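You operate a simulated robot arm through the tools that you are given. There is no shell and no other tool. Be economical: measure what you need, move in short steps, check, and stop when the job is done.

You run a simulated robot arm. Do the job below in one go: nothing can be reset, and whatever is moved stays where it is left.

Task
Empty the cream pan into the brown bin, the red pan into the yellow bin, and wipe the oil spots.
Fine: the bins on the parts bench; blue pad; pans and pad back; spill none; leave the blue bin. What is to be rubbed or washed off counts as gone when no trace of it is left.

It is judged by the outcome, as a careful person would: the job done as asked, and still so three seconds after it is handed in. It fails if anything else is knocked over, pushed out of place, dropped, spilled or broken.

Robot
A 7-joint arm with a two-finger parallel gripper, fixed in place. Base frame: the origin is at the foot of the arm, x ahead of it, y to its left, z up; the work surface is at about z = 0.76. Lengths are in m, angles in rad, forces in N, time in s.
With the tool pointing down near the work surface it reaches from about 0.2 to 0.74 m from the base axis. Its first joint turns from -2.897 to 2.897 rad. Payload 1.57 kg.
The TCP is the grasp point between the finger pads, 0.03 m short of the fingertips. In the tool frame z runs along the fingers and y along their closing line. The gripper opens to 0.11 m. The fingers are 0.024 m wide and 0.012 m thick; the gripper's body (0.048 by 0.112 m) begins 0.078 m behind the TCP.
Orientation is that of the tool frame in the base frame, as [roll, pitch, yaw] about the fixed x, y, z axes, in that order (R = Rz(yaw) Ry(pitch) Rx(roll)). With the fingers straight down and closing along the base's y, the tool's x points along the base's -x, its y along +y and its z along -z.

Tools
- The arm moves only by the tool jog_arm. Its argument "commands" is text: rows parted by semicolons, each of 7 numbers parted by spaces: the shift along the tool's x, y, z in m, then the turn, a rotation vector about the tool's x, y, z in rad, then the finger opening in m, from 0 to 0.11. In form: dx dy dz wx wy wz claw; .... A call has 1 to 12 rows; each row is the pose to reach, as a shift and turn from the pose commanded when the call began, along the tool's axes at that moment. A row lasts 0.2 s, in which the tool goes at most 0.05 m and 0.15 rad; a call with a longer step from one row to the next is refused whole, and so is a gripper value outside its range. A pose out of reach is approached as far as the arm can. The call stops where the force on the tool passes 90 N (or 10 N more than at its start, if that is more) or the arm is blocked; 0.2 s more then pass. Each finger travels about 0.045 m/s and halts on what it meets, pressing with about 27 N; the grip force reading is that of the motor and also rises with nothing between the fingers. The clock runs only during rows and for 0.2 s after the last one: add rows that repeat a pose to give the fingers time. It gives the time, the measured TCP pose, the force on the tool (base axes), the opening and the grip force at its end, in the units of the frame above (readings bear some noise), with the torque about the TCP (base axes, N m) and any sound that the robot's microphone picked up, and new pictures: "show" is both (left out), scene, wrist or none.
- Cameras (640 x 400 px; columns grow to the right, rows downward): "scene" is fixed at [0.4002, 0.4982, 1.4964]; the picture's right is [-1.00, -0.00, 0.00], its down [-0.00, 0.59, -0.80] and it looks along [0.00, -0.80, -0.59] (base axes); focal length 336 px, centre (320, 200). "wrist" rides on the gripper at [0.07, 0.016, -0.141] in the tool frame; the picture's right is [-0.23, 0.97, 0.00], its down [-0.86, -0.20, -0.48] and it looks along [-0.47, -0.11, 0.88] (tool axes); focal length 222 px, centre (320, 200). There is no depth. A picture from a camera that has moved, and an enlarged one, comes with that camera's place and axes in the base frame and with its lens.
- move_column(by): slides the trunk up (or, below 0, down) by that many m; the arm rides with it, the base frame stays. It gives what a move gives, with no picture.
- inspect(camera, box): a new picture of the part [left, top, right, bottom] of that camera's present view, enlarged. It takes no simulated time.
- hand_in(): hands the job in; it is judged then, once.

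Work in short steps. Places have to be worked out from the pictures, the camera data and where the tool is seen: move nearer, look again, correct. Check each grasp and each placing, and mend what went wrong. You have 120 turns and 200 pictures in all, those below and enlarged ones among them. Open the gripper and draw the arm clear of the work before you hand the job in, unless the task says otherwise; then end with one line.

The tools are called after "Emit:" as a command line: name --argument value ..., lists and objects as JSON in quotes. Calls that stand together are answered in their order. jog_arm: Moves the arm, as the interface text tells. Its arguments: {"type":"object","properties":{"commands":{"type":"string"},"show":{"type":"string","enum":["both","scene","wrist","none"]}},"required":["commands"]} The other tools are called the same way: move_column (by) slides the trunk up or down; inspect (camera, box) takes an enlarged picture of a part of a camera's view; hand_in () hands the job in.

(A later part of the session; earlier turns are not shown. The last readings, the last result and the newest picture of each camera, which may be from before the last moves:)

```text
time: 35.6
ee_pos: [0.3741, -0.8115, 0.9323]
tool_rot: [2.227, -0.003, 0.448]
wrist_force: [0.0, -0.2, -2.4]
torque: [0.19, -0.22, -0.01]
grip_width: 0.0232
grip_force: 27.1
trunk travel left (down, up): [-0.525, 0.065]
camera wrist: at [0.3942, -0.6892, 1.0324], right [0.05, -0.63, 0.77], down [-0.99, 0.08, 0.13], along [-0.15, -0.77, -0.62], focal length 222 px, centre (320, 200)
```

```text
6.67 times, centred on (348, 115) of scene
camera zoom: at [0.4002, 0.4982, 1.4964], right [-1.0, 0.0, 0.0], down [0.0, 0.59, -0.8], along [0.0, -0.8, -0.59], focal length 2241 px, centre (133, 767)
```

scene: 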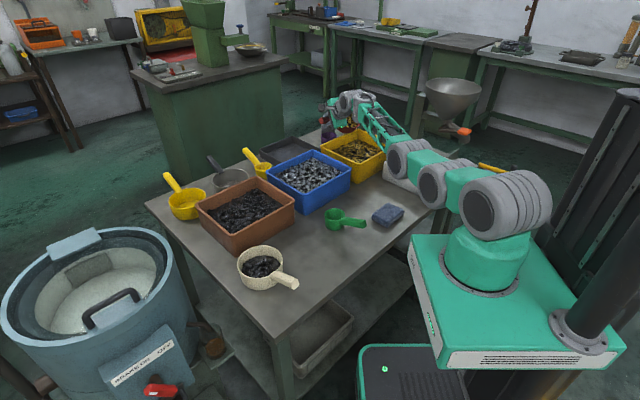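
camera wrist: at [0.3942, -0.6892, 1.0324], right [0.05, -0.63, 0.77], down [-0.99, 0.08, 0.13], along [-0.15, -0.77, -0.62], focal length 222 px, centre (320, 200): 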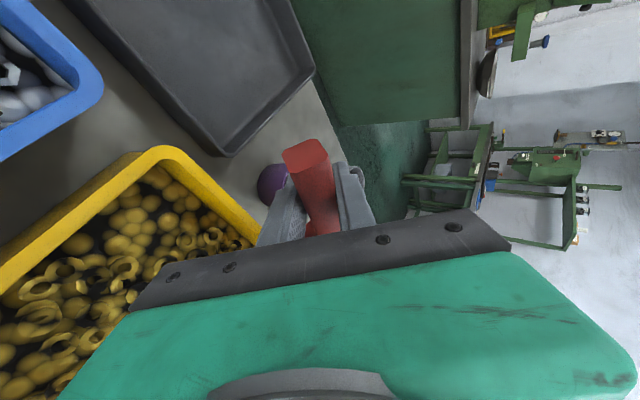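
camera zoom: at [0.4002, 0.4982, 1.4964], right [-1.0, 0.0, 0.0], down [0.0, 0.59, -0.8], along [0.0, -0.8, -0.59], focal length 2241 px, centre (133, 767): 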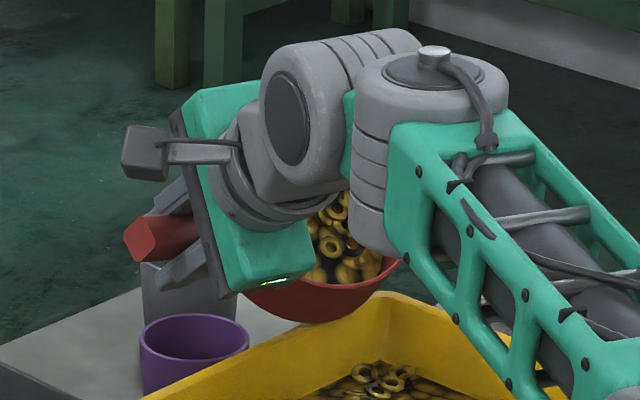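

The pan is free, the handle has reseated (0.023) and the contents are still inside. I'll un-tilt while moving up and inward over the bin. After that I'll use a radial-handle roll, which suits this arm better.

Emit:
jog_arm --commands "0.001 0.008 -0.012 0.05 0 0 0;0.003 0.004 -0.035 0.16 0 0 0;0.006 -0.001 -0.06 0.27 0 0 0;0.009 -0.006 -0.085 0.38 0 0 0;0.012 -0.012 -0.11 0.5 0 0 0;0.0146 -0.0174 -0.134 0.61 0 0 0;0.0146 -0.0174 -0.134 0.61 0 0 0"

Emit:
inspect --camera "scene" --box '[285, 80, 445, 180]'

```text
time: 37.2
ee_pos: [0.3354, -0.7002, 1.0049]
tool_rot: [2.834, 0.0, 0.45]
wrist_force: [-0.4, 0.1, -2.7]
torque: [0.14, -0.22, 0.01]
grip_width: 0.0232
grip_force: 27.2
trunk travel left (down, up): [-0.525, 0.065]
camera wrist: at [0.3877, -0.6446, 1.1442], right [0.2, -0.93, 0.3], down [-0.92, -0.07, 0.4], along [-0.35, -0.35, -0.87], focal length 222 px, centre (320, 200)
```

scene: 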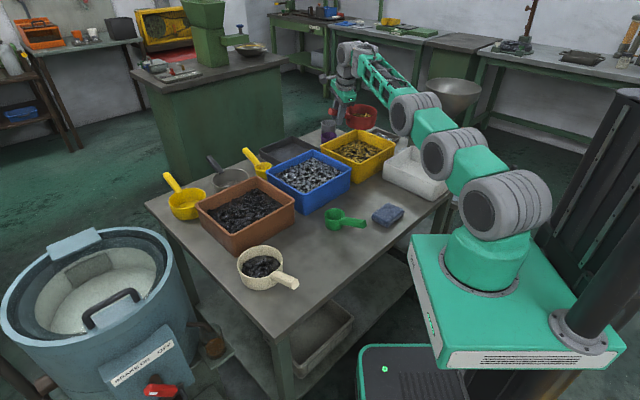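
wrist: 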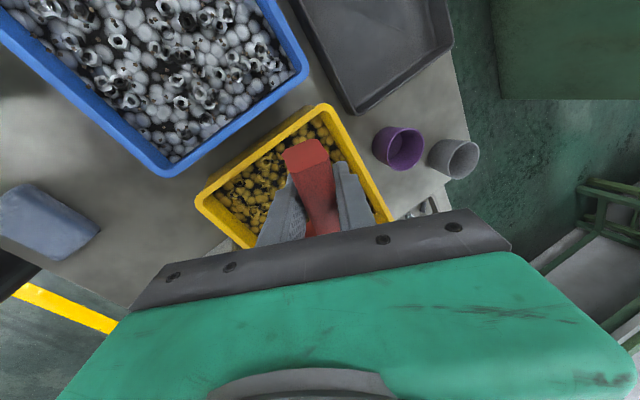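

```text
4.00 times, centred on (365, 130) of scene
camera zoom: at [0.4002, 0.4982, 1.4964], right [-1.0, 0.0, 0.0], down [0.0, 0.59, -0.8], along [0.0, -0.8, -0.59], focal length 1345 px, centre (140, 480)
```

zoom: 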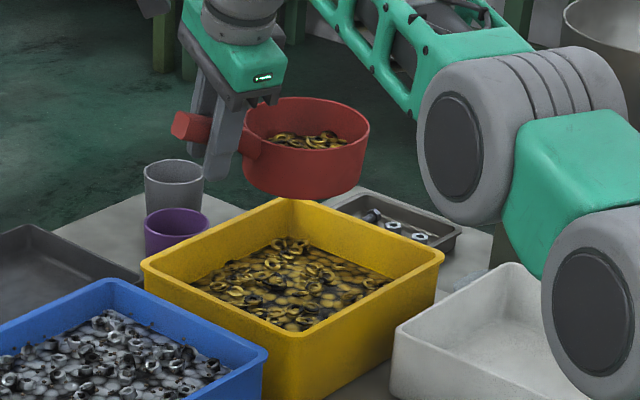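

Recovered: the bin hasn't moved, the contents are in the pan, and the handle has slipped about 0.3 rad so the pan is level at this tool tilt. I'll swing to a radial handle with the pan outward over the bin centre, keeping that tilt.

Emit:
jog_arm --commands "-0.0093 -0.008 -0.0057 0 0.0432 -0.1364 0;-0.0185 -0.016 -0.0114 0 0.0864 -0.2728 0;-0.0278 -0.024 -0.017 0 0.1296 -0.4092 0;-0.037 -0.032 -0.0227 0 0.1728 -0.5456 0;-0.0463 -0.04 -0.0284 0 0.216 -0.682 0;-0.0556 -0.048 -0.0341 0 0.2592 -0.8184 0;-0.0648 -0.056 -0.0398 0 0.3024 -0.9548 0;-0.0741 -0.064 -0.0454 0 0.3456 -1.0912 0;-0.0833 -0.072 -0.0511 0 0.3888 -1.2276 0;-0.0926 -0.08 -0.0568 0 0.432 -1.364 0;-0.0926 -0.08 -0.0568 0 0.432 -1.364 0"

Emit:
inspect --camera "scene" --box '[285, 80, 445, 180]'

```text
time: 39.6
ee_pos: [0.1461, -0.5912, 0.9883]
tool_rot: [2.832, 0.006, 1.843]
wrist_force: [-0.3, 1.8, -2.9]
torque: [0.24, 0.07, 0.0]
grip_width: 0.0231
grip_force: 26.3
out of reach, approached as far as the arm can: row 3, 4, 5, 6, 7, 8, 9, 10, 11
trunk travel left (down, up): [-0.525, 0.065]
camera wrist: at [0.1018, -0.5309, 1.1278], right [0.95, 0.03, 0.3], down [-0.1, -0.91, 0.4], along [0.28, -0.41, -0.87], focal length 222 px, centre (320, 200)
```

scene: 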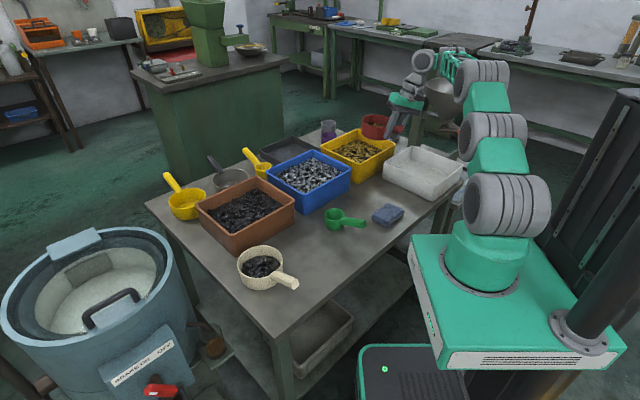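
wrist: 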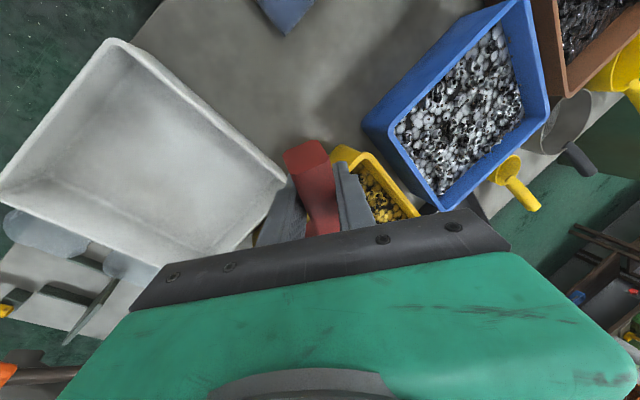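

```text
4.00 times, centred on (365, 130) of scene
camera zoom: at [0.4002, 0.4982, 1.4964], right [-1.0, 0.0, 0.0], down [0.0, 0.59, -0.8], along [0.0, -0.8, -0.59], focal length 1345 px, centre (140, 480)
```

zoom: 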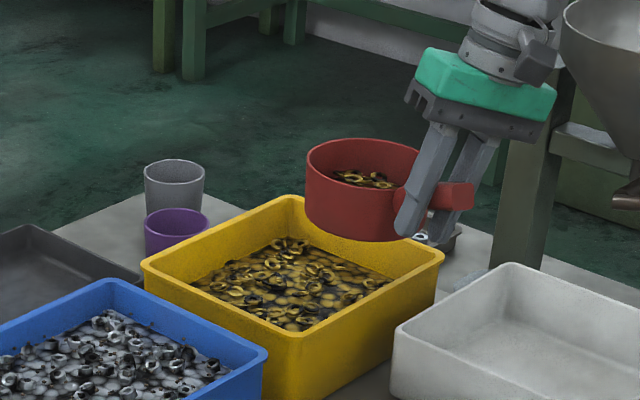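

The pan is still level, but the arm settled short at (0.146, -0.591). I'll try moving on from here toward the target (0.211, -0.656, 1.03).

Emit:
jog_arm --commands "-0.02 0.014 -0.006 0 0 0 0;-0.04 0.028 -0.012 0 0 0 0;-0.06 0.041 -0.018 0 0 0 0;-0.08 0.055 -0.0244 0 0 0 0;-0.08 0.055 -0.0244 0 0 0 0" --show "scene"

```text
time: 40.8
ee_pos: [0.1872, -0.5846, 0.9972]
tool_rot: [2.832, 0.002, 1.88]
wrist_force: [-0.2, 0.6, -3.0]
torque: [0.28, 0.11, -0.01]
grip_width: 0.0233
grip_force: 26.5
out of reach, approached as far as the arm can: row 1, 2, 3, 4, 5
trunk travel left (down, up): [-0.525, 0.065]
```

scene: 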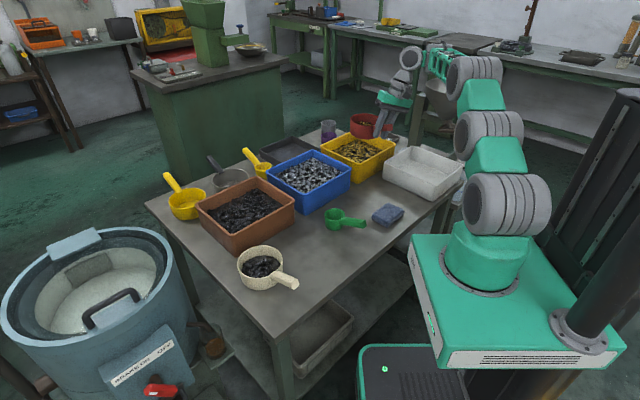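

The radial reach seems limited by a wrist joint here. I'll look at the arm's structure to choose a better posture.

Emit:
inspect --camera "scene" --box '[360, 20, 568, 150]'

```text
3.08 times, centred on (464, 85) of scene
camera zoom: at [0.4002, 0.4982, 1.4964], right [-1.0, 0.0, 0.0], down [0.0, 0.59, -0.8], along [0.0, -0.8, -0.59], focal length 1034 px, centre (-123, 554)
```

zoom: 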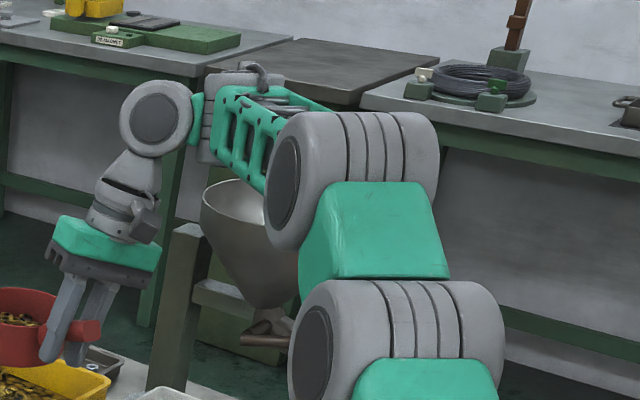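

The wrist joint (j5) is set so its offset points sideways, which limits the outward reach. I'll swing back to a sideways handle at a shorter radius and see which wrist posture the arm takes.

Emit:
jog_arm --commands "0.0021 0.0082 0.0026 0 -0.0435 0.1364 0;0.0041 0.0165 0.0053 0 -0.087 0.2728 0;0.0062 0.0247 0.0079 0 -0.1305 0.4092 0;0.0082 0.033 0.0105 0 -0.174 0.5456 0;0.0103 0.0412 0.0132 0 -0.2175 0.682 0;0.0124 0.0494 0.0158 0 -0.261 0.8184 0;0.0144 0.0577 0.0184 0 -0.3045 0.9548 0;0.0165 0.0659 0.021 0 -0.348 1.0912 0;0.0185 0.0742 0.0237 0 -0.3915 1.2276 0;0.0206 0.0824 0.0263 0 -0.435 1.364 0;0.0206 0.0824 0.0263 0 -0.435 1.364 0" --show "none"

Emit:
inspect --camera "scene" --box '[310, 20, 534, 160]'

```text
time: 43.2
ee_pos: [0.2623, -0.5379, 0.9974]
tool_rot: [2.832, 0.0, 0.449]
wrist_force: [-1.0, 0.3, -3.3]
torque: [0.16, -0.26, -0.01]
grip_width: 0.0231
grip_force: 27.4
trunk travel left (down, up): [-0.525, 0.065]
```

```text
2.86 times, centred on (422, 90) of scene
camera zoom: at [0.4002, 0.4982, 1.4964], right [-1.0, 0.0, 0.0], down [0.0, 0.59, -0.8], along [0.0, -0.8, -0.59], focal length 961 px, centre (29, 514)
```

zoom: 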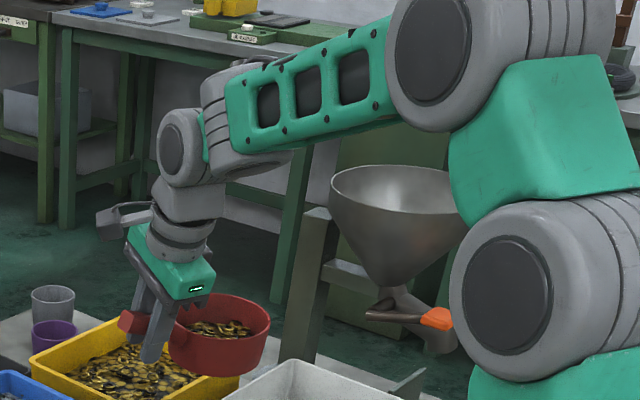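

The wrist prefers this sideways posture. Rather than experiment with a loaded pan, I'll put it back at its home spot and work out a good pouring posture with an empty gripper. This is the first half of the way back, pan level.

Emit:
jog_arm --commands "0.0126 -0.013 -0.0042 0 0.029 -0.091 0;0.0253 -0.0261 -0.0083 0 0.058 -0.182 0;0.0379 -0.0391 -0.0125 0 0.087 -0.273 0;0.0505 -0.0521 -0.0166 0 0.116 -0.364 0;0.0632 -0.0652 -0.0208 0 0.145 -0.455 0;0.0758 -0.0782 -0.0249 0 0.174 -0.546 0;0.0884 -0.0912 -0.0291 0 0.203 -0.637 0;0.1011 -0.1042 -0.0332 0 0.232 -0.728 0;0.1137 -0.1173 -0.0374 0 0.261 -0.819 0;0.1264 -0.1303 -0.0416 0 0.29 -0.91 0" --show "scene"

```text
time: 45.4
ee_pos: [0.3166, -0.3591, 0.9968]
tool_rot: [2.831, 0.003, 1.407]
wrist_force: [0.4, 0.9, -2.7]
torque: [0.31, -0.04, 0.0]
grip_width: 0.0232
grip_force: 27.1
trunk travel left (down, up): [-0.525, 0.065]
```

scene: 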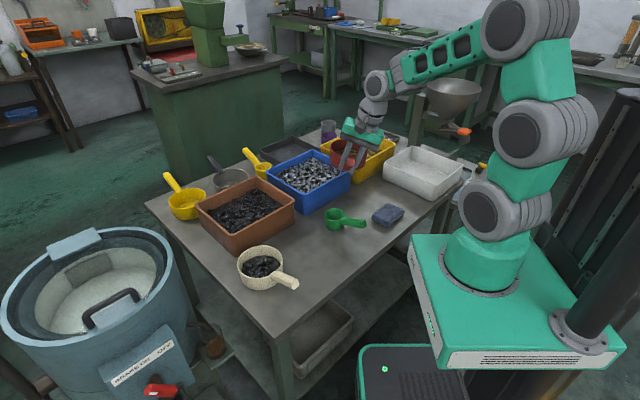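

Now the second half, ending above the pan's home.

Emit:
jog_arm --commands "0.0184 0.0024 0.0008 0 0.0289 -0.0906 0;0.0368 0.0047 0.0015 0 0.0578 -0.1812 0;0.0551 0.0071 0.0023 0 0.0867 -0.2718 0;0.0735 0.0095 0.003 0 0.1156 -0.3624 0;0.0919 0.0118 0.0038 0 0.1445 -0.453 0;0.1103 0.0142 0.0046 0 0.1734 -0.5436 0;0.1287 0.0166 0.0053 0 0.2023 -0.6342 0;0.147 0.019 0.0061 0 0.2312 -0.7248 0;0.1654 0.0213 0.0068 0 0.2601 -0.8154 0;0.1838 0.0237 0.0076 0 0.289 -0.906 0;0.1838 0.0237 0.0076 0 0.289 -0.906 0" --show "scene"

Emit:
inspect --camera "scene" --box '[245, 120, 405, 220]'

```text
time: 47.8
ee_pos: [0.3734, -0.1799, 0.9959]
tool_rot: [2.836, 0.003, 2.358]
wrist_force: [0.6, -0.4, -2.5]
torque: [0.17, 0.22, 0.01]
grip_width: 0.0233
grip_force: 26.8
trunk travel left (down, up): [-0.525, 0.065]
```

scene: 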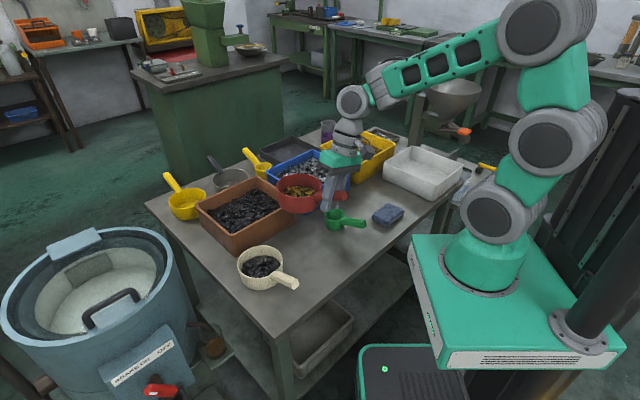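

```text
4.00 times, centred on (325, 170) of scene
camera zoom: at [0.4002, 0.4982, 1.4964], right [-1.0, 0.0, 0.0], down [0.0, 0.59, -0.8], along [0.0, -0.8, -0.59], focal length 1345 px, centre (300, 320)
```

zoom: 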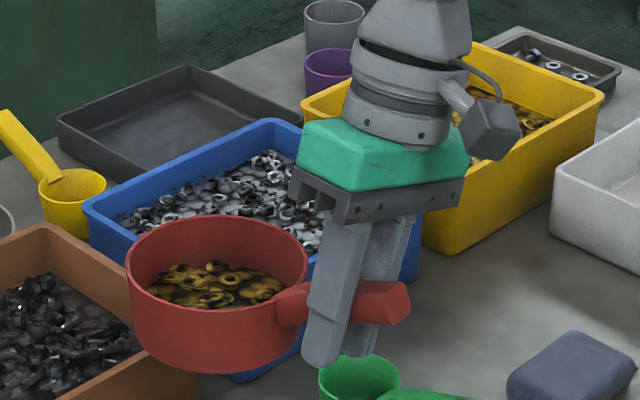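

The pan is nearly level over its home. I now have a better pouring plan: grip the handle along its axis, with the tool pointing at the pan about 30° below horizontal, so pouring is just a turn of the last joint. First I'll set the pan down.

Emit:
jog_arm --commands "0 -0.01 0.029 0 0 0 0;0 -0.02 0.06 0 0 0 0;0 -0.03 0.09 0 0 0 0;0 -0.04 0.12 0 0 0 0;0 -0.048 0.142 0 0 0 0;0 -0.052 0.154 0 0 0 0;0 -0.0545 0.162 0 0 0 0;0 -0.0555 0.1655 0 0 0 0" --show "scene"

Emit:
inspect --camera "scene" --box '[225, 200, 385, 300]'

```text
time: 49.6
ee_pos: [0.3727, -0.1842, 0.8211]
tool_rot: [2.836, 0.004, 2.357]
wrist_force: [-1.4, 2.1, 3.6]
torque: [-0.34, -0.08, 0.0]
grip_width: 0.0233
grip_force: 26.7
trunk travel left (down, up): [-0.525, 0.065]
```

scene: 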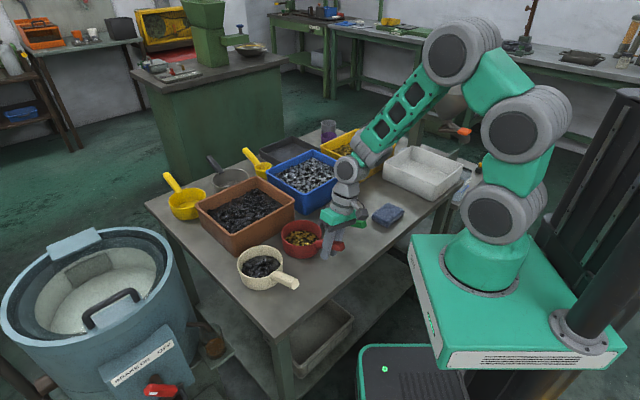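

```text
4.00 times, centred on (305, 250) of scene
camera zoom: at [0.4002, 0.4982, 1.4964], right [-1.0, 0.0, 0.0], down [0.0, 0.59, -0.8], along [0.0, -0.8, -0.59], focal length 1345 px, centre (380, 0)
```

zoom: 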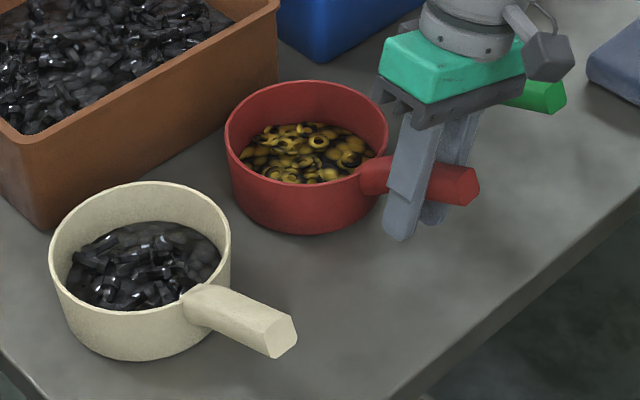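

It's on the table within about 1 cm of its original spot, and I'll fix that on the final return. I'll release slowly, back out and view from above.

Emit:
jog_arm --commands "0 0 0 0 0 0 0.02;0 0 0 0 0 0 0.03;0 0 0 0 0 0 0.045;0 0 0 0 0 0 0.06;0 0 0 0 0 0 0.075;0 0 0 0 0 0 0.075;0 0 -0.03 0 0 0 0.075;0 0 -0.07 0 0 0 0.075;0 0 -0.11 0 0 0 0.075;0 0 -0.15 0 0 0 0.075"

Emit:
inspect --camera "scene" --box '[225, 200, 385, 300]'

```text
time: 51.8
ee_pos: [0.3385, -0.2194, 0.9657]
tool_rot: [2.835, 0.003, 2.355]
wrist_force: [0.1, -0.4, -0.1]
torque: [-0.02, -0.01, -0.01]
grip_width: 0.0749
grip_force: 0.1
trunk travel left (down, up): [-0.525, 0.065]
camera wrist: at [0.2706, -0.1875, 1.104], right [0.82, 0.5, 0.29], down [0.37, -0.84, 0.4], along [0.44, -0.22, -0.87], focal length 222 px, centre (320, 200)
```

scene: 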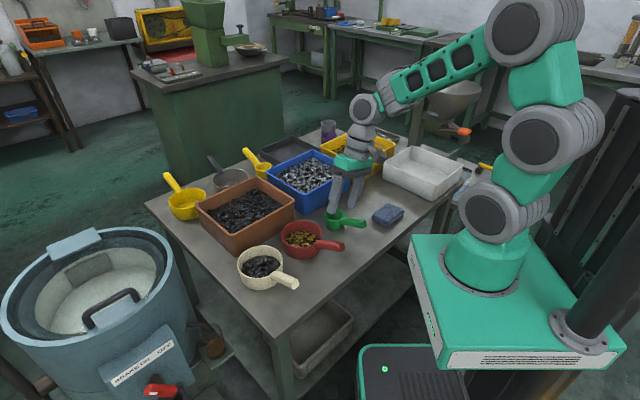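
wrist: 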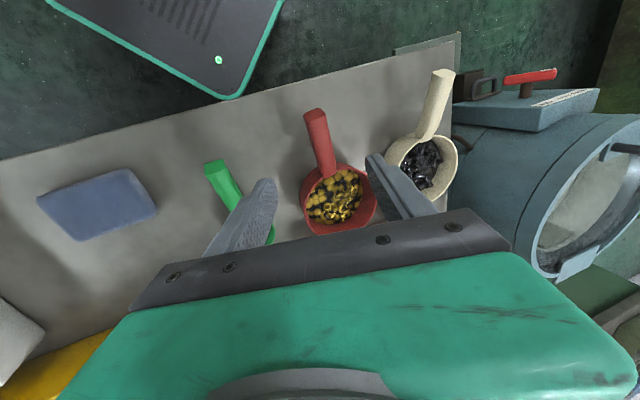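

```text
4.00 times, centred on (305, 250) of scene
camera zoom: at [0.4002, 0.4982, 1.4964], right [-1.0, 0.0, 0.0], down [0.0, 0.59, -0.8], along [0.0, -0.8, -0.59], focal length 1345 px, centre (380, 0)
```

zoom: 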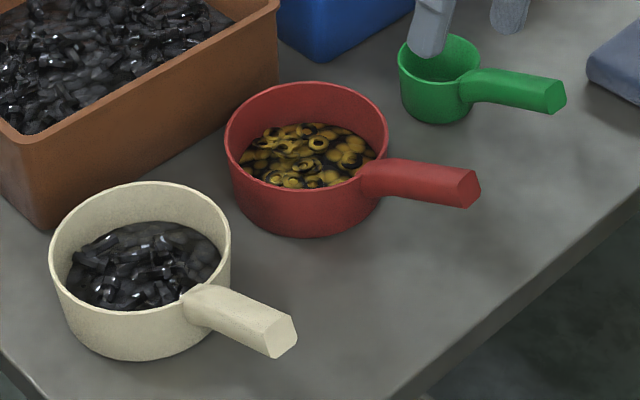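

The contents are intact. Now, with an empty gripper, I'll test how far the tool can tilt outward. First I'll go upright and high over the table.

Emit:
jog_arm --commands "-0.013 0.013 -0.027 0.06 0 0 0.075;-0.026 0.026 -0.055 0.12 0 0 0.075;-0.039 0.039 -0.082 0.18 0 0 0.075;-0.052 0.052 -0.11 0.24 0 0 0.075;-0.064 0.065 -0.137 0.306 0 0 0.075;-0.064 0.065 -0.137 0.306 0 0 0.075" --show "none"

Emit:
jog_arm --commands "0 0 0 0 -0.14 0 0.075;0 0 0 0 -0.28 0 0.075;0 0 0 0 -0.42 0 0.075;0 0 0 0 -0.56 0 0.075;0 0 0 0 -0.70 0 0.075;0 0 0 0 -0.84 0 0.075;0 0 0 0 -0.98 0 0.075;0 0 0 0 -1.12 0 0.075;0 0 0 0 -1.26 0 0.075;0 0 0 0 -1.40 0 0.075;0 0 0 0 -1.5 0 0.075;0 0 0 0 -1.57 0 0.075" --show "scene"

```text
time: 53.2
ee_pos: [0.3977, -0.2474, 1.1153]
tool_rot: [3.14, 0.001, 2.356]
wrist_force: [0.2, 0.0, -0.2]
torque: [0.03, 0.04, -0.02]
grip_width: 0.075
grip_force: 0.1
trunk travel left (down, up): [-0.525, 0.065]
```

```text
time: 55.8
ee_pos: [0.3981, -0.2474, 1.1151]
tool_rot: [0.026, 1.567, -0.759]
wrist_force: [0.5, -0.9, 0.8]
torque: [0.03, -0.01, -0.02]
grip_width: 0.0751
grip_force: 0.0
trunk travel left (down, up): [-0.525, 0.065]
```

scene: 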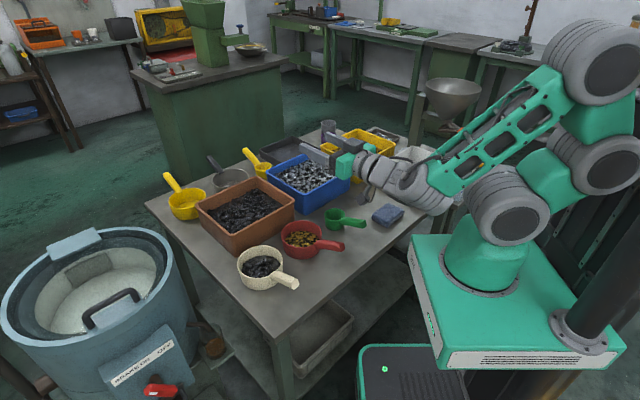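

The tool reaches fully horizontal easily here. I'll test how far the last joint can roll from this posture.

Emit:
jog_arm --commands "0 0 0 0 0 0.14 0.075;0 0 0 0 0 0.28 0.075;0 0 0 0 0 0.42 0.075;0 0 0 0 0 0.56 0.075;0 0 0 0 0 0.70 0.075;0 0 0 0 0 0.84 0.075;0 0 0 0 0 0.98 0.075;0 0 0 0 0 1.12 0.075;0 0 0 0 0 1.26 0.075;0 0 0 0 0 1.40 0.075;0 0 0 0 0 1.54 0.075;0 0 0 0 0 1.68 0.075" --show "none"

Emit:
jog_arm --commands "0 0 0 0 0 0.14 0.075;0 0 0 0 0 0.28 0.075;0 0 0 0 0 0.42 0.075;0 0 0 0 0 0.56 0.075;0 0 0 0 0 0.70 0.075;0 0 0 0 0 0.84 0.075;0 0 0 0 0 0.98 0.075;0 0 0 0 0 1.12 0.075;0 0 0 0 0 1.26 0.075" --show "scene"

```text
time: 57.5
ee_pos: [0.3996, -0.2396, 1.0537]
tool_rot: [1.725, 0.674, 0.896]
wrist_force: [-0.5, -0.1, 0.0]
torque: [0.0, -0.02, 0.0]
grip_width: 0.0752
grip_force: 0.0
trunk travel left (down, up): [-0.525, 0.065]
stopped in row 8: the arm was blocked; the commanded pose is now the measured one
```

```text
time: 58.5
ee_pos: [0.3903, -0.2332, 1.0041]
tool_rot: [1.811, 0.201, 0.848]
wrist_force: [-0.5, -0.3, -0.5]
torque: [-0.04, -0.02, -0.02]
grip_width: 0.0753
grip_force: 0.1
trunk travel left (down, up): [-0.525, 0.065]
stopped in row 5: the arm was blocked; the commanded pose is now the measured one
```

scene: 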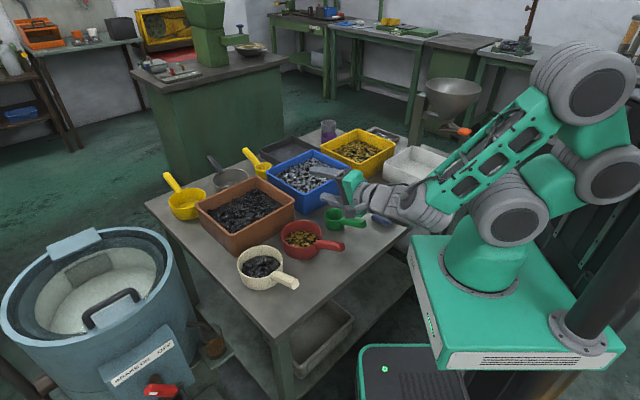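

The arm blocked itself because the wrist folded too near its own shoulder at this short radius. I'll extend outward and up, then test the roll again.

Emit:
jog_arm --commands "-0.005 0.025 0.019 0 0 0 0.075;-0.01 0.05 0.038 0 0 0 0.075;-0.016 0.075 0.057 0 0 0 0.075;-0.021 0.1 0.076 0 0 0 0.075;-0.026 0.1226 0.0936 0 0 0 0.075;-0.026 0.1226 0.0936 0 0 0 0.075" --show "none"

Emit:
jog_arm --commands "0 0 0 0 0 0.14 0.075;0 0 0 0 0 0.28 0.075;0 0 0 0 0 0.42 0.075;0 0 0 0 0 0.56 0.075;0 0 0 0 0 0.70 0.075;0 0 0 0 0 0.84 0.075;0 0 0 0 0 0.98 0.075;0 0 0 0 0 1.12 0.075" --show "scene"

```text
time: 59.9
ee_pos: [0.475, -0.3172, 1.112]
tool_rot: [1.804, 0.196, 0.845]
wrist_force: [-0.4, -0.1, 0.2]
torque: [-0.01, 0.02, -0.01]
grip_width: 0.0748
grip_force: 0.1
trunk travel left (down, up): [-0.525, 0.065]
```

```text
time: 61.7
ee_pos: [0.4754, -0.3177, 1.1088]
tool_rot: [1.938, -0.885, 0.509]
wrist_force: [-0.5, 0.5, 0.2]
torque: [0.01, 0.0, 0.01]
grip_width: 0.075
grip_force: 0.0
trunk travel left (down, up): [-0.525, 0.065]
```

scene: 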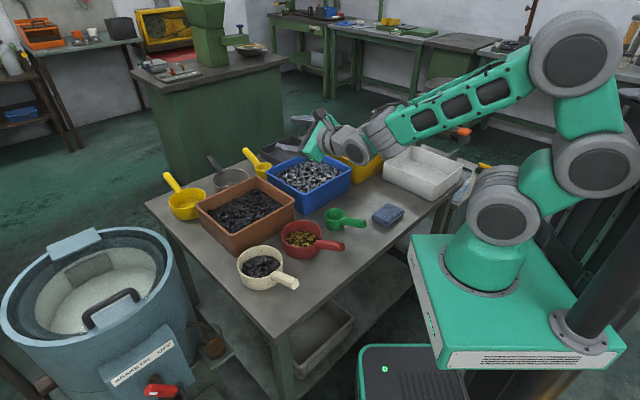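

The roll works well at a larger radius (at least 142°). I'll roll back to camera-down, then aim for a 45° grasp of the red handle from above.

Emit:
jog_arm --commands "0 0 0 0 0 -0.145 0.075;0 0 0 0 0 -0.29 0.075;0 0 0 0 0 -0.435 0.075;0 0 0 0 0 -0.58 0.075;0 0 0 0 0 -0.725 0.075;0 0 0 0 0 -0.87 0.075;0 0 0 0 0 -1.015 0.075;0 0 0 0 0 -1.16 0.075;0 0 0 0 0 -1.305 0.075;0 0 0 0 0 -1.45 0.075;0 0 0 0 0 -1.595 0.075;0 0 0 0 0 -1.74 0.075" --show "none"

Emit:
jog_arm --commands "0 0 0 0 0 -0.15 0.075;0 0 0 0 0 -0.3 0.075;0 0 0 0 0 -0.45 0.075;0 0 0 0 0 -0.6 0.075;0 0 0 0 0 -0.75 0.075" --show "none"

Emit:
jog_arm --commands "0 0 0 0 0.11 0 0.075;0 0 0 0 0.22 0 0.075;0 0 0 0 0.33 0 0.075;0 0 0 0 0.44 0 0.075;0 0 0 0 0.555 0 0.075;0 0 0 0 0.555 0 0.075" --show "none"

```text
time: 64.3
ee_pos: [0.4747, -0.3178, 1.1094]
tool_rot: [1.904, 0.797, 1.04]
wrist_force: [-0.2, -1.6, 0.4]
torque: [0.0, -0.01, 0.02]
grip_width: 0.0748
grip_force: 0.0
trunk travel left (down, up): [-0.525, 0.065]
```

```text
time: 65.5
ee_pos: [0.476, -0.3189, 1.1099]
tool_rot: [-3.122, 1.34, 2.389]
wrist_force: [0.3, -0.3, 0.2]
torque: [0.01, -0.02, 0.03]
grip_width: 0.075
grip_force: 0.0
trunk travel left (down, up): [-0.525, 0.065]
```

```text
time: 66.9
ee_pos: [0.4752, -0.317, 1.1085]
tool_rot: [-3.139, 0.785, 2.371]
wrist_force: [0.2, -1.0, -1.0]
torque: [-0.04, -0.01, 0.04]
grip_width: 0.0749
grip_force: 0.1
trunk travel left (down, up): [-0.525, 0.065]
```

The tool is at 45° as wanted. I'll move above the red handle and align its azimuth.

Emit:
jog_arm --commands "0.04 0.001 0.0005 -0.012 0 -0.012 0.075;0.08 0.003 0.001 -0.024 0 -0.024 0.075;0.12 0.004 0.0015 -0.036 0 -0.036 0.075;0.16 0.005 0.002 -0.048 0 -0.048 0.075;0.2 0.007 0.003 -0.06 0 -0.06 0.075;0.2349 0.008 0.0033 -0.0707 0 -0.0707 0.075;0.2349 0.008 0.0033 -0.0707 0 -0.0707 0.075"

Emit:
inspect --camera "scene" --box '[225, 180, 385, 280]'

```text
time: 68.5
ee_pos: [0.361, -0.1985, 0.9401]
tool_rot: [-3.137, 0.786, 2.472]
wrist_force: [0.4, -0.5, -0.4]
torque: [0.04, -0.03, 0.0]
grip_width: 0.0749
grip_force: 0.1
trunk travel left (down, up): [-0.525, 0.065]
camera wrist: at [0.2559, -0.0929, 0.991], right [0.73, 0.66, 0.16], down [0.08, -0.32, 0.94], along [0.68, -0.68, -0.29], focal length 222 px, centre (320, 200)
```

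scene: 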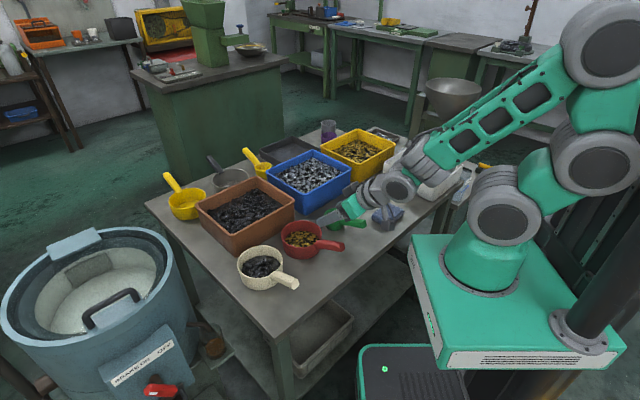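
wrist: 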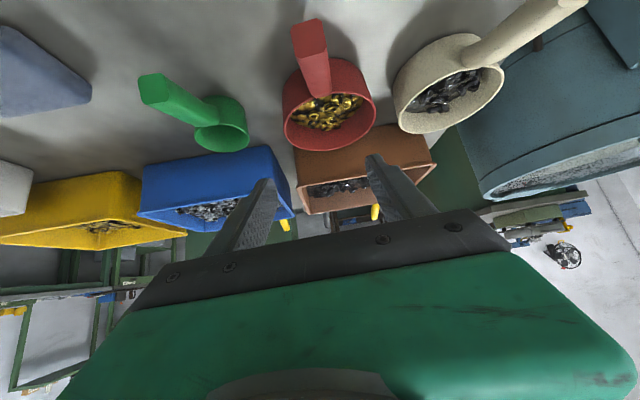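

```text
4.00 times, centred on (305, 230) of scene
camera zoom: at [0.4002, 0.4982, 1.4964], right [-1.0, 0.0, 0.0], down [0.0, 0.59, -0.8], along [0.0, -0.8, -0.59], focal length 1345 px, centre (380, 80)
```

zoom: 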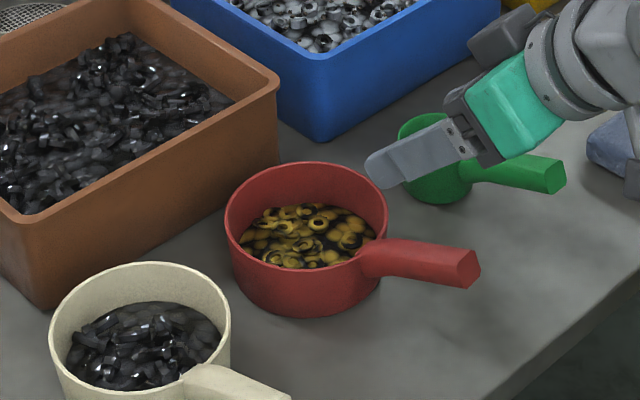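

Cross-checking both cameras and my release pose, the handle axis passes about 18 mm to the side of the fingers, through (0.365, -0.178, 0.826). I'll shift sideways, descend vertically and close.

Emit:
jog_arm --commands "0.003 0.0186 -0.003 0 0 0 0.075;0.03 0.0186 0.018 0 0 0 0.075;0.055 0.0186 0.043 0 0 0 0.075;0.075 0.0186 0.062 0 0 0 0.075;0.0875 0.0186 0.0738 0 0 0 0.075;0.0875 0.0186 0.0738 0 0 0 0.075"

Emit:
inspect --camera "scene" --box '[245, 190, 405, 290]'

```text
time: 69.9
ee_pos: [0.3679, -0.1772, 0.8254]
tool_rot: [-3.137, 0.788, 2.471]
wrist_force: [0.6, -0.2, -0.1]
torque: [0.03, 0.02, 0.0]
grip_width: 0.0752
grip_force: 0.0
trunk travel left (down, up): [-0.525, 0.065]
camera wrist: at [0.2616, -0.0704, 0.8754], right [0.73, 0.66, 0.16], down [0.08, -0.32, 0.94], along [0.68, -0.68, -0.29], focal length 222 px, centre (320, 200)
```

scene: 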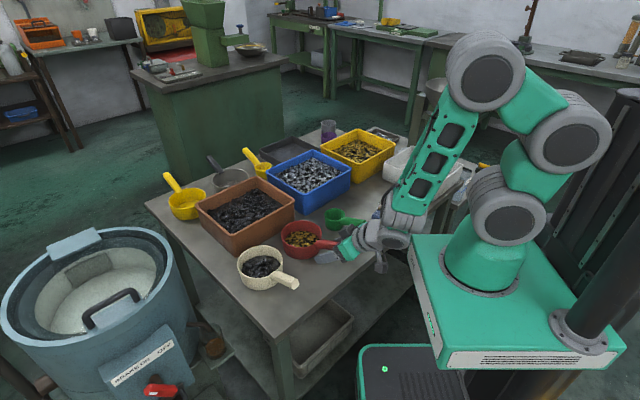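
wrist: 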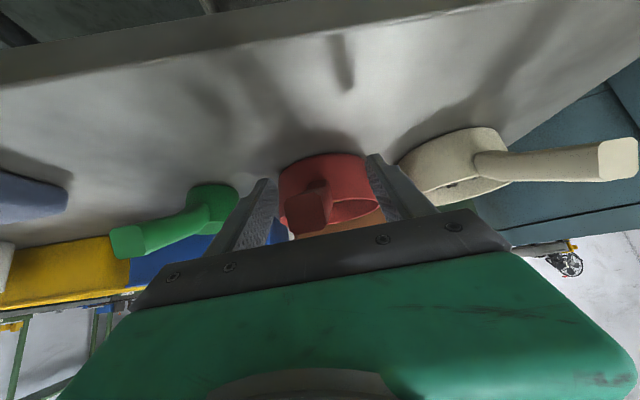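

```text
4.00 times, centred on (325, 240) of scene
camera zoom: at [0.4002, 0.4982, 1.4964], right [-1.0, 0.0, 0.0], down [0.0, 0.59, -0.8], along [0.0, -0.8, -0.59], focal length 1345 px, centre (300, 40)
```

zoom: 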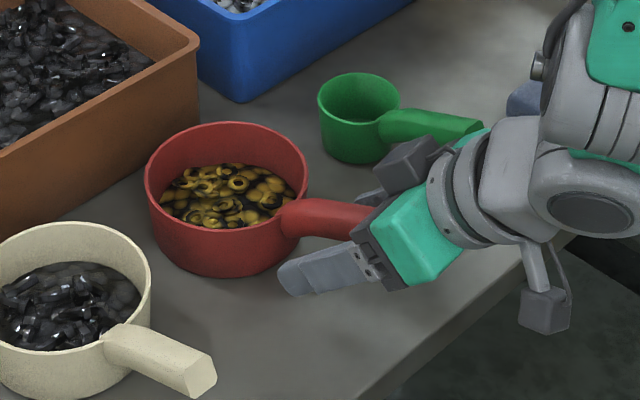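

The handle lies between the fingers about 6 mm off centre. I'll nudge sideways and close.

Emit:
jog_arm --commands "0 -0.006 0 0 0 0 0.075;0 -0.006 0 0 0 0 0.05;0 -0.006 0 0 0 0 0.03;0 -0.006 0 0 0 0 0.0;0 -0.006 0 0 0 0 0;0 -0.006 0 0 0 0 0;0 -0.006 0 0 0 0 0;0 -0.006 0 0 0 0 0"

Emit:
inspect --camera "scene" --box '[225, 200, 385, 300]'

```text
time: 71.7
ee_pos: [0.3636, -0.1808, 0.8247]
tool_rot: [-3.139, 0.787, 2.471]
wrist_force: [1.5, 0.6, -1.2]
torque: [0.01, -0.1, 0.15]
grip_width: 0.0237
grip_force: 26.9
trunk travel left (down, up): [-0.525, 0.065]
camera wrist: at [0.258, -0.0755, 0.8766], right [0.73, 0.66, 0.16], down [0.08, -0.32, 0.94], along [0.68, -0.68, -0.29], focal length 222 px, centre (320, 200)
```

scene: 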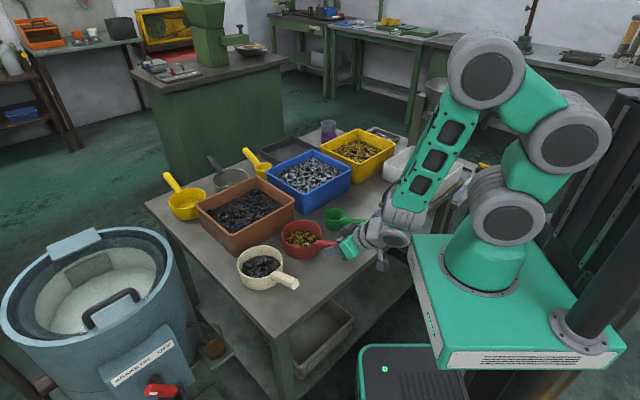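
wrist: 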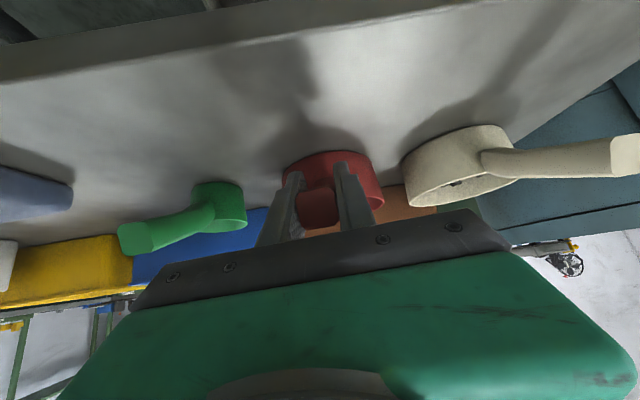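

```text
4.00 times, centred on (305, 250) of scene
camera zoom: at [0.4002, 0.4982, 1.4964], right [-1.0, 0.0, 0.0], down [0.0, 0.59, -0.8], along [0.0, -0.8, -0.59], focal length 1345 px, centre (380, 0)
```

zoom: 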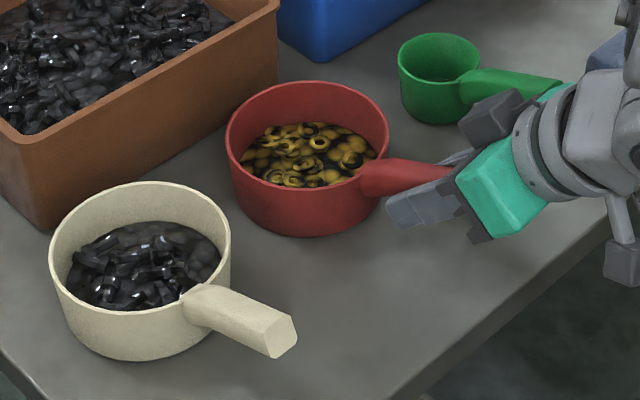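

The red handle is gripped at 45°. I'll lift straight up gently.

Emit:
jog_arm --commands "-0.005 0 -0.005 0 0 0 0;-0.014 0 -0.014 0 0 0 0;-0.03 0 -0.03 0 0 0 0;-0.05 0 -0.05 0 0 0 0;-0.07 0 -0.07 0 0 0 0;-0.09 0 -0.09 0 0 0 0;-0.11 0 -0.11 0 0 0 0;-0.13 0 -0.13 0 0 0 0;-0.145 0 -0.145 0 0 0 0;-0.145 0 -0.145 0 0 0 0"

Emit:
inspect --camera "scene" --box '[245, 110, 405, 210]'

```text
time: 73.9
ee_pos: [0.3648, -0.1814, 1.0326]
tool_rot: [-3.139, 0.786, 2.473]
wrist_force: [-0.8, 0.4, -2.8]
torque: [0.19, 0.24, 0.0]
grip_width: 0.0234
grip_force: 26.9
trunk travel left (down, up): [-0.525, 0.065]
camera wrist: at [0.2591, -0.0754, 1.0832], right [0.73, 0.66, 0.16], down [0.09, -0.32, 0.94], along [0.68, -0.68, -0.29], focal length 222 px, centre (320, 200)
```

scene: 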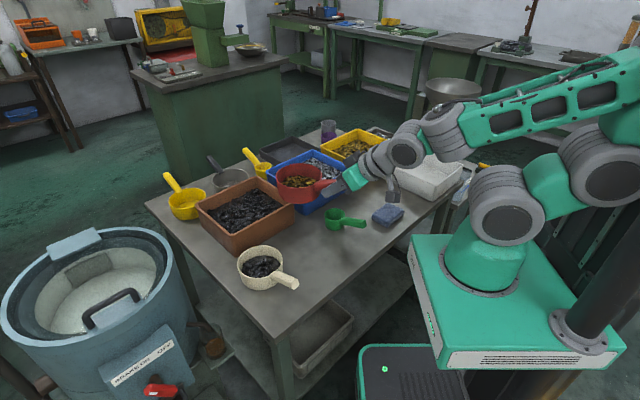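
wrist: 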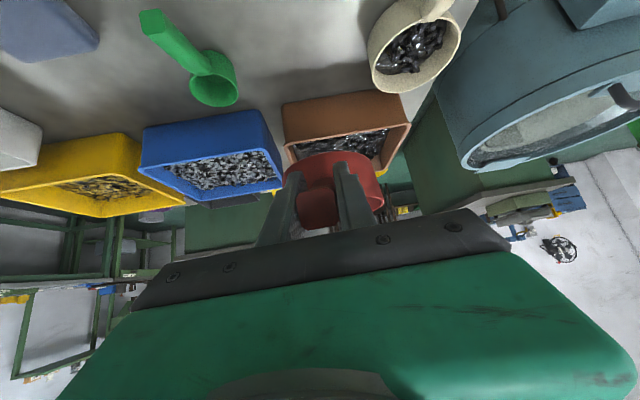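

```text
4.00 times, centred on (325, 160) of scene
camera zoom: at [0.4002, 0.4982, 1.4964], right [-1.0, 0.0, 0.0], down [0.0, 0.59, -0.8], along [0.0, -0.8, -0.59], focal length 1345 px, centre (300, 360)
```

zoom: 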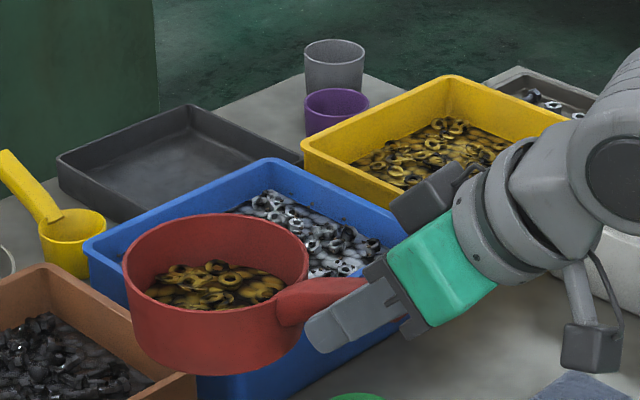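

It's level and secure. I'll carry it toward the yellow bin in two slow legs while turning the tool to face outward.

Emit:
jog_arm --commands "-0.0063 -0.023 0.0051 0.0209 0 0.0209 0;-0.0126 -0.046 0.0102 0.0419 0 0.0419 0;-0.0189 -0.069 0.0153 0.0628 0 0.0628 0;-0.0252 -0.092 0.0204 0.0837 0 0.0837 0;-0.0315 -0.115 0.0255 0.1047 0 0.1047 0;-0.0378 -0.138 0.0306 0.1256 0 0.1256 0;-0.0441 -0.161 0.0357 0.1465 0 0.1465 0;-0.0504 -0.184 0.0408 0.1674 0 0.1674 0;-0.0567 -0.207 0.0459 0.1884 0 0.1884 0;-0.063 -0.23 0.051 0.2093 0 0.2093 0" --show "scene"

```text
time: 76.1
ee_pos: [0.2835, -0.4127, 1.0389]
tool_rot: [-3.139, 0.785, 2.175]
wrist_force: [0.6, 0.6, -2.7]
torque: [0.24, 0.16, -0.02]
grip_width: 0.0233
grip_force: 27.0
trunk travel left (down, up): [-0.525, 0.065]
```

scene: 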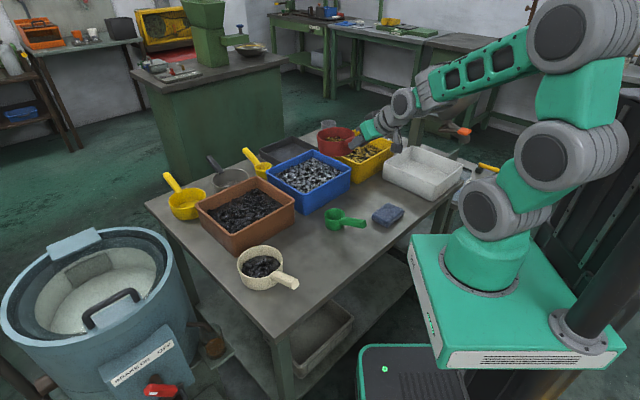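

On course. Now the second leg, to just over the yellow bin.

Emit:
jog_arm --commands "-0.011 -0.0194 0.0095 0.0208 0 0.0208 0;-0.022 -0.0388 0.0189 0.0416 0 0.0416 0;-0.033 -0.0582 0.0284 0.0624 0 0.0624 0;-0.044 -0.0776 0.0378 0.0832 0 0.0832 0;-0.055 -0.097 0.0473 0.104 0 0.104 0;-0.066 -0.1164 0.0567 0.1248 0 0.1248 0;-0.077 -0.1358 0.0662 0.1456 0 0.1456 0;-0.088 -0.1552 0.0756 0.1664 0 0.1664 0;-0.099 -0.1746 0.0851 0.1872 0 0.1872 0;-0.11 -0.194 0.0945 0.208 0 0.208 0;-0.11 -0.194 0.0945 0.208 0 0.208 0"

Emit:
inspect --camera "scene" --box '[285, 80, 445, 180]'

```text
time: 78.5
ee_pos: [0.2046, -0.6403, 1.0534]
tool_rot: [-3.139, 0.786, 1.88]
wrist_force: [0.8, 0.3, -2.8]
torque: [0.29, 0.11, -0.01]
grip_width: 0.0233
grip_force: 26.7
trunk travel left (down, up): [-0.525, 0.065]
camera wrist: at [0.176, -0.4934, 1.1033], right [0.98, 0.14, 0.16], down [-0.11, -0.31, 0.94], along [0.18, -0.94, -0.29], focal length 222 px, centre (320, 200)
```

scene: 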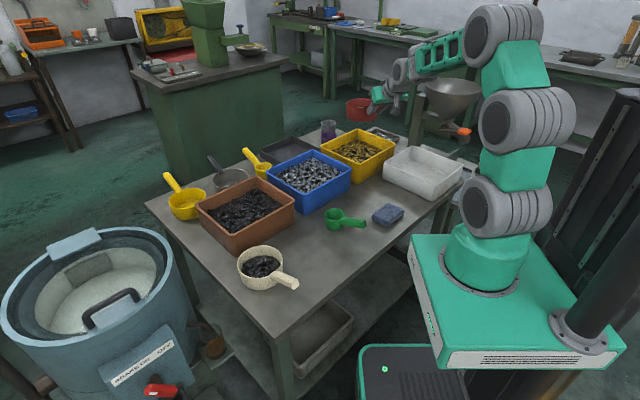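
wrist: 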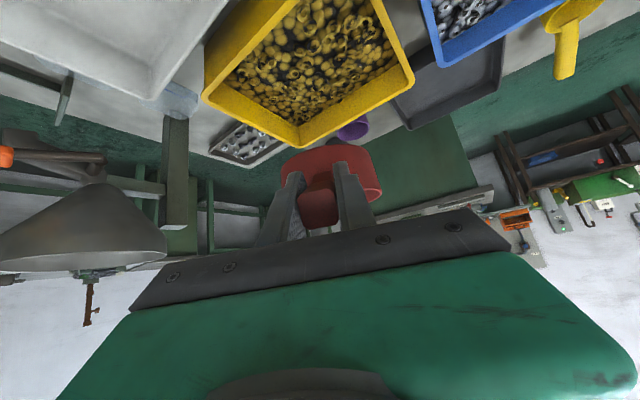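

```text
4.00 times, centred on (365, 130) of scene
camera zoom: at [0.4002, 0.4982, 1.4964], right [-1.0, 0.0, 0.0], down [0.0, 0.59, -0.8], along [0.0, -0.8, -0.59], focal length 1345 px, centre (140, 480)
```

zoom: 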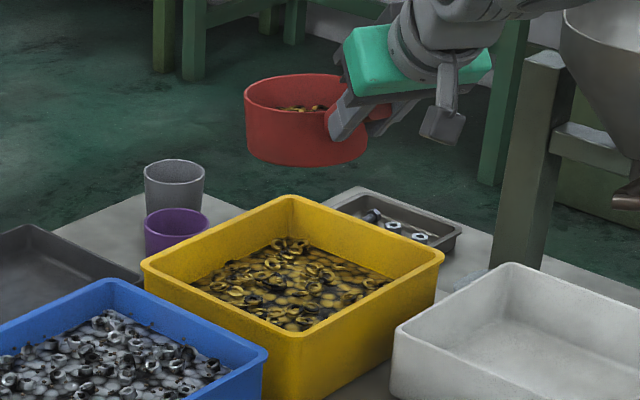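

The pan is level over the bin, and the arm has room. I'll shift so the pour lands centrally, then start rolling about the tool axis.

Emit:
jog_arm --commands "-0.011 0.018 0.011 0 0 0 0;-0.022 0.036 0.022 0 0 0 0;-0.033 0.054 0.033 0 0 0 0;-0.044 0.072 0.044 0 0 0 0;-0.044 0.072 0.044 0 0 0.12 0;-0.044 0.072 0.044 0 0 0.24 0;-0.044 0.072 0.044 0 0 0.36 0;-0.044 0.072 0.044 0 0 0.48 0;-0.044 0.072 0.044 0 0 0.6 0" --show "scene"

Emit:
inspect --camera "scene" --box '[285, 80, 445, 180]'

```text
time: 80.5
ee_pos: [0.292, -0.6782, 1.0527]
tool_rot: [2.626, 0.624, 1.108]
wrist_force: [-0.7, -0.4, -2.8]
torque: [0.29, 0.03, -0.01]
grip_width: 0.0236
grip_force: 27.4
trunk travel left (down, up): [-0.525, 0.065]
```

scene: 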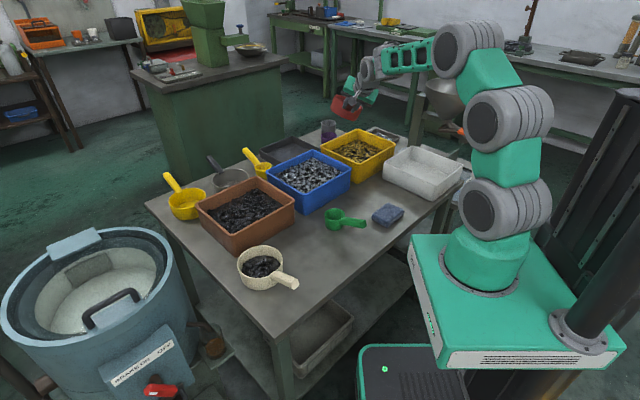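

```text
4.00 times, centred on (365, 130) of scene
camera zoom: at [0.4002, 0.4982, 1.4964], right [-1.0, 0.0, 0.0], down [0.0, 0.59, -0.8], along [0.0, -0.8, -0.59], focal length 1345 px, centre (140, 480)
```

zoom: 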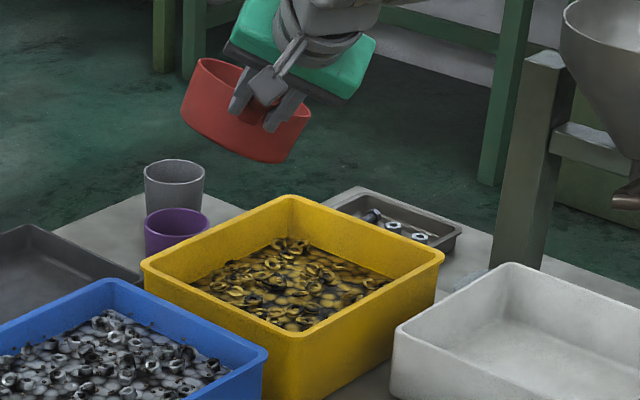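

The pan tilts as planned, over the bin's interior. I'll continue the roll to about 90°.

Emit:
jog_arm --commands "0 0 0 0 0 0.1 0;0 0 0 0 0 0.2 0;0 0 0 0 0 0.3 0;0 0 0 0 0 0.4 0;0 0 0 0 0 0.5 0;0 0 0 0 0 0.6 0;0 0 0 0 0 0.7 0;0 0 0 0 0 0.8 0;0 0 0 0 0 0.9 0" --show "none"

Emit:
inspect --camera "scene" --box '[285, 80, 445, 180]'

```text
time: 82.5
ee_pos: [0.2917, -0.6776, 1.0511]
tool_rot: [2.356, 0.051, 0.357]
wrist_force: [-0.2, -0.5, -2.5]
torque: [0.27, 0.01, -0.02]
grip_width: 0.0236
grip_force: 27.3
trunk travel left (down, up): [-0.525, 0.065]
```

```text
4.00 times, centred on (365, 130) of scene
camera zoom: at [0.4002, 0.4982, 1.4964], right [-1.0, 0.0, 0.0], down [0.0, 0.59, -0.8], along [0.0, -0.8, -0.59], focal length 1345 px, centre (140, 480)
```

zoom: 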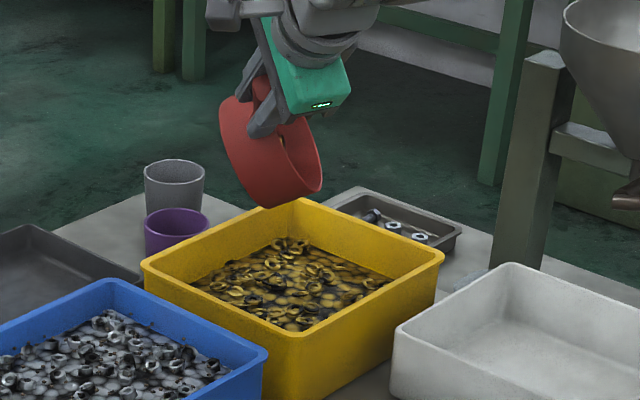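

The lip is right above the bin's centre. Next I'll raise the tool toward horizontal, taking the pan past 90°.

Emit:
jog_arm --commands "0 0 0 -0.12 0 0 0;0 0 0 -0.24 0 0 0;0 0 0 -0.36 0 0 0;0 0 0 -0.48 0 0 0;0 0 0 -0.6 0 0 0;0 0 0 -0.7 0 0 0;0 0 0 -0.7 0 0 0" --show "none"

Emit:
inspect --camera "scene" --box '[285, 80, 445, 180]'

```text
time: 84.1
ee_pos: [0.2932, -0.6787, 1.0532]
tool_rot: [1.654, 0.052, 0.359]
wrist_force: [-0.7, 0.1, -1.7]
torque: [0.24, -0.03, -0.01]
grip_width: 0.0235
grip_force: 27.0
trunk travel left (down, up): [-0.525, 0.065]
```

```text
4.00 times, centred on (365, 130) of scene
camera zoom: at [0.4002, 0.4982, 1.4964], right [-1.0, 0.0, 0.0], down [0.0, 0.59, -0.8], along [0.0, -0.8, -0.59], focal length 1345 px, centre (140, 480)
```

zoom: 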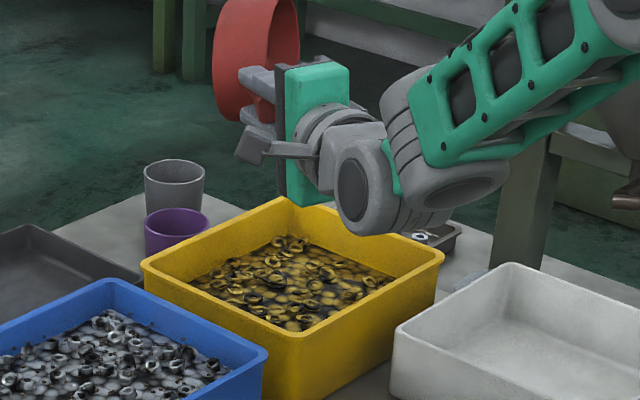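

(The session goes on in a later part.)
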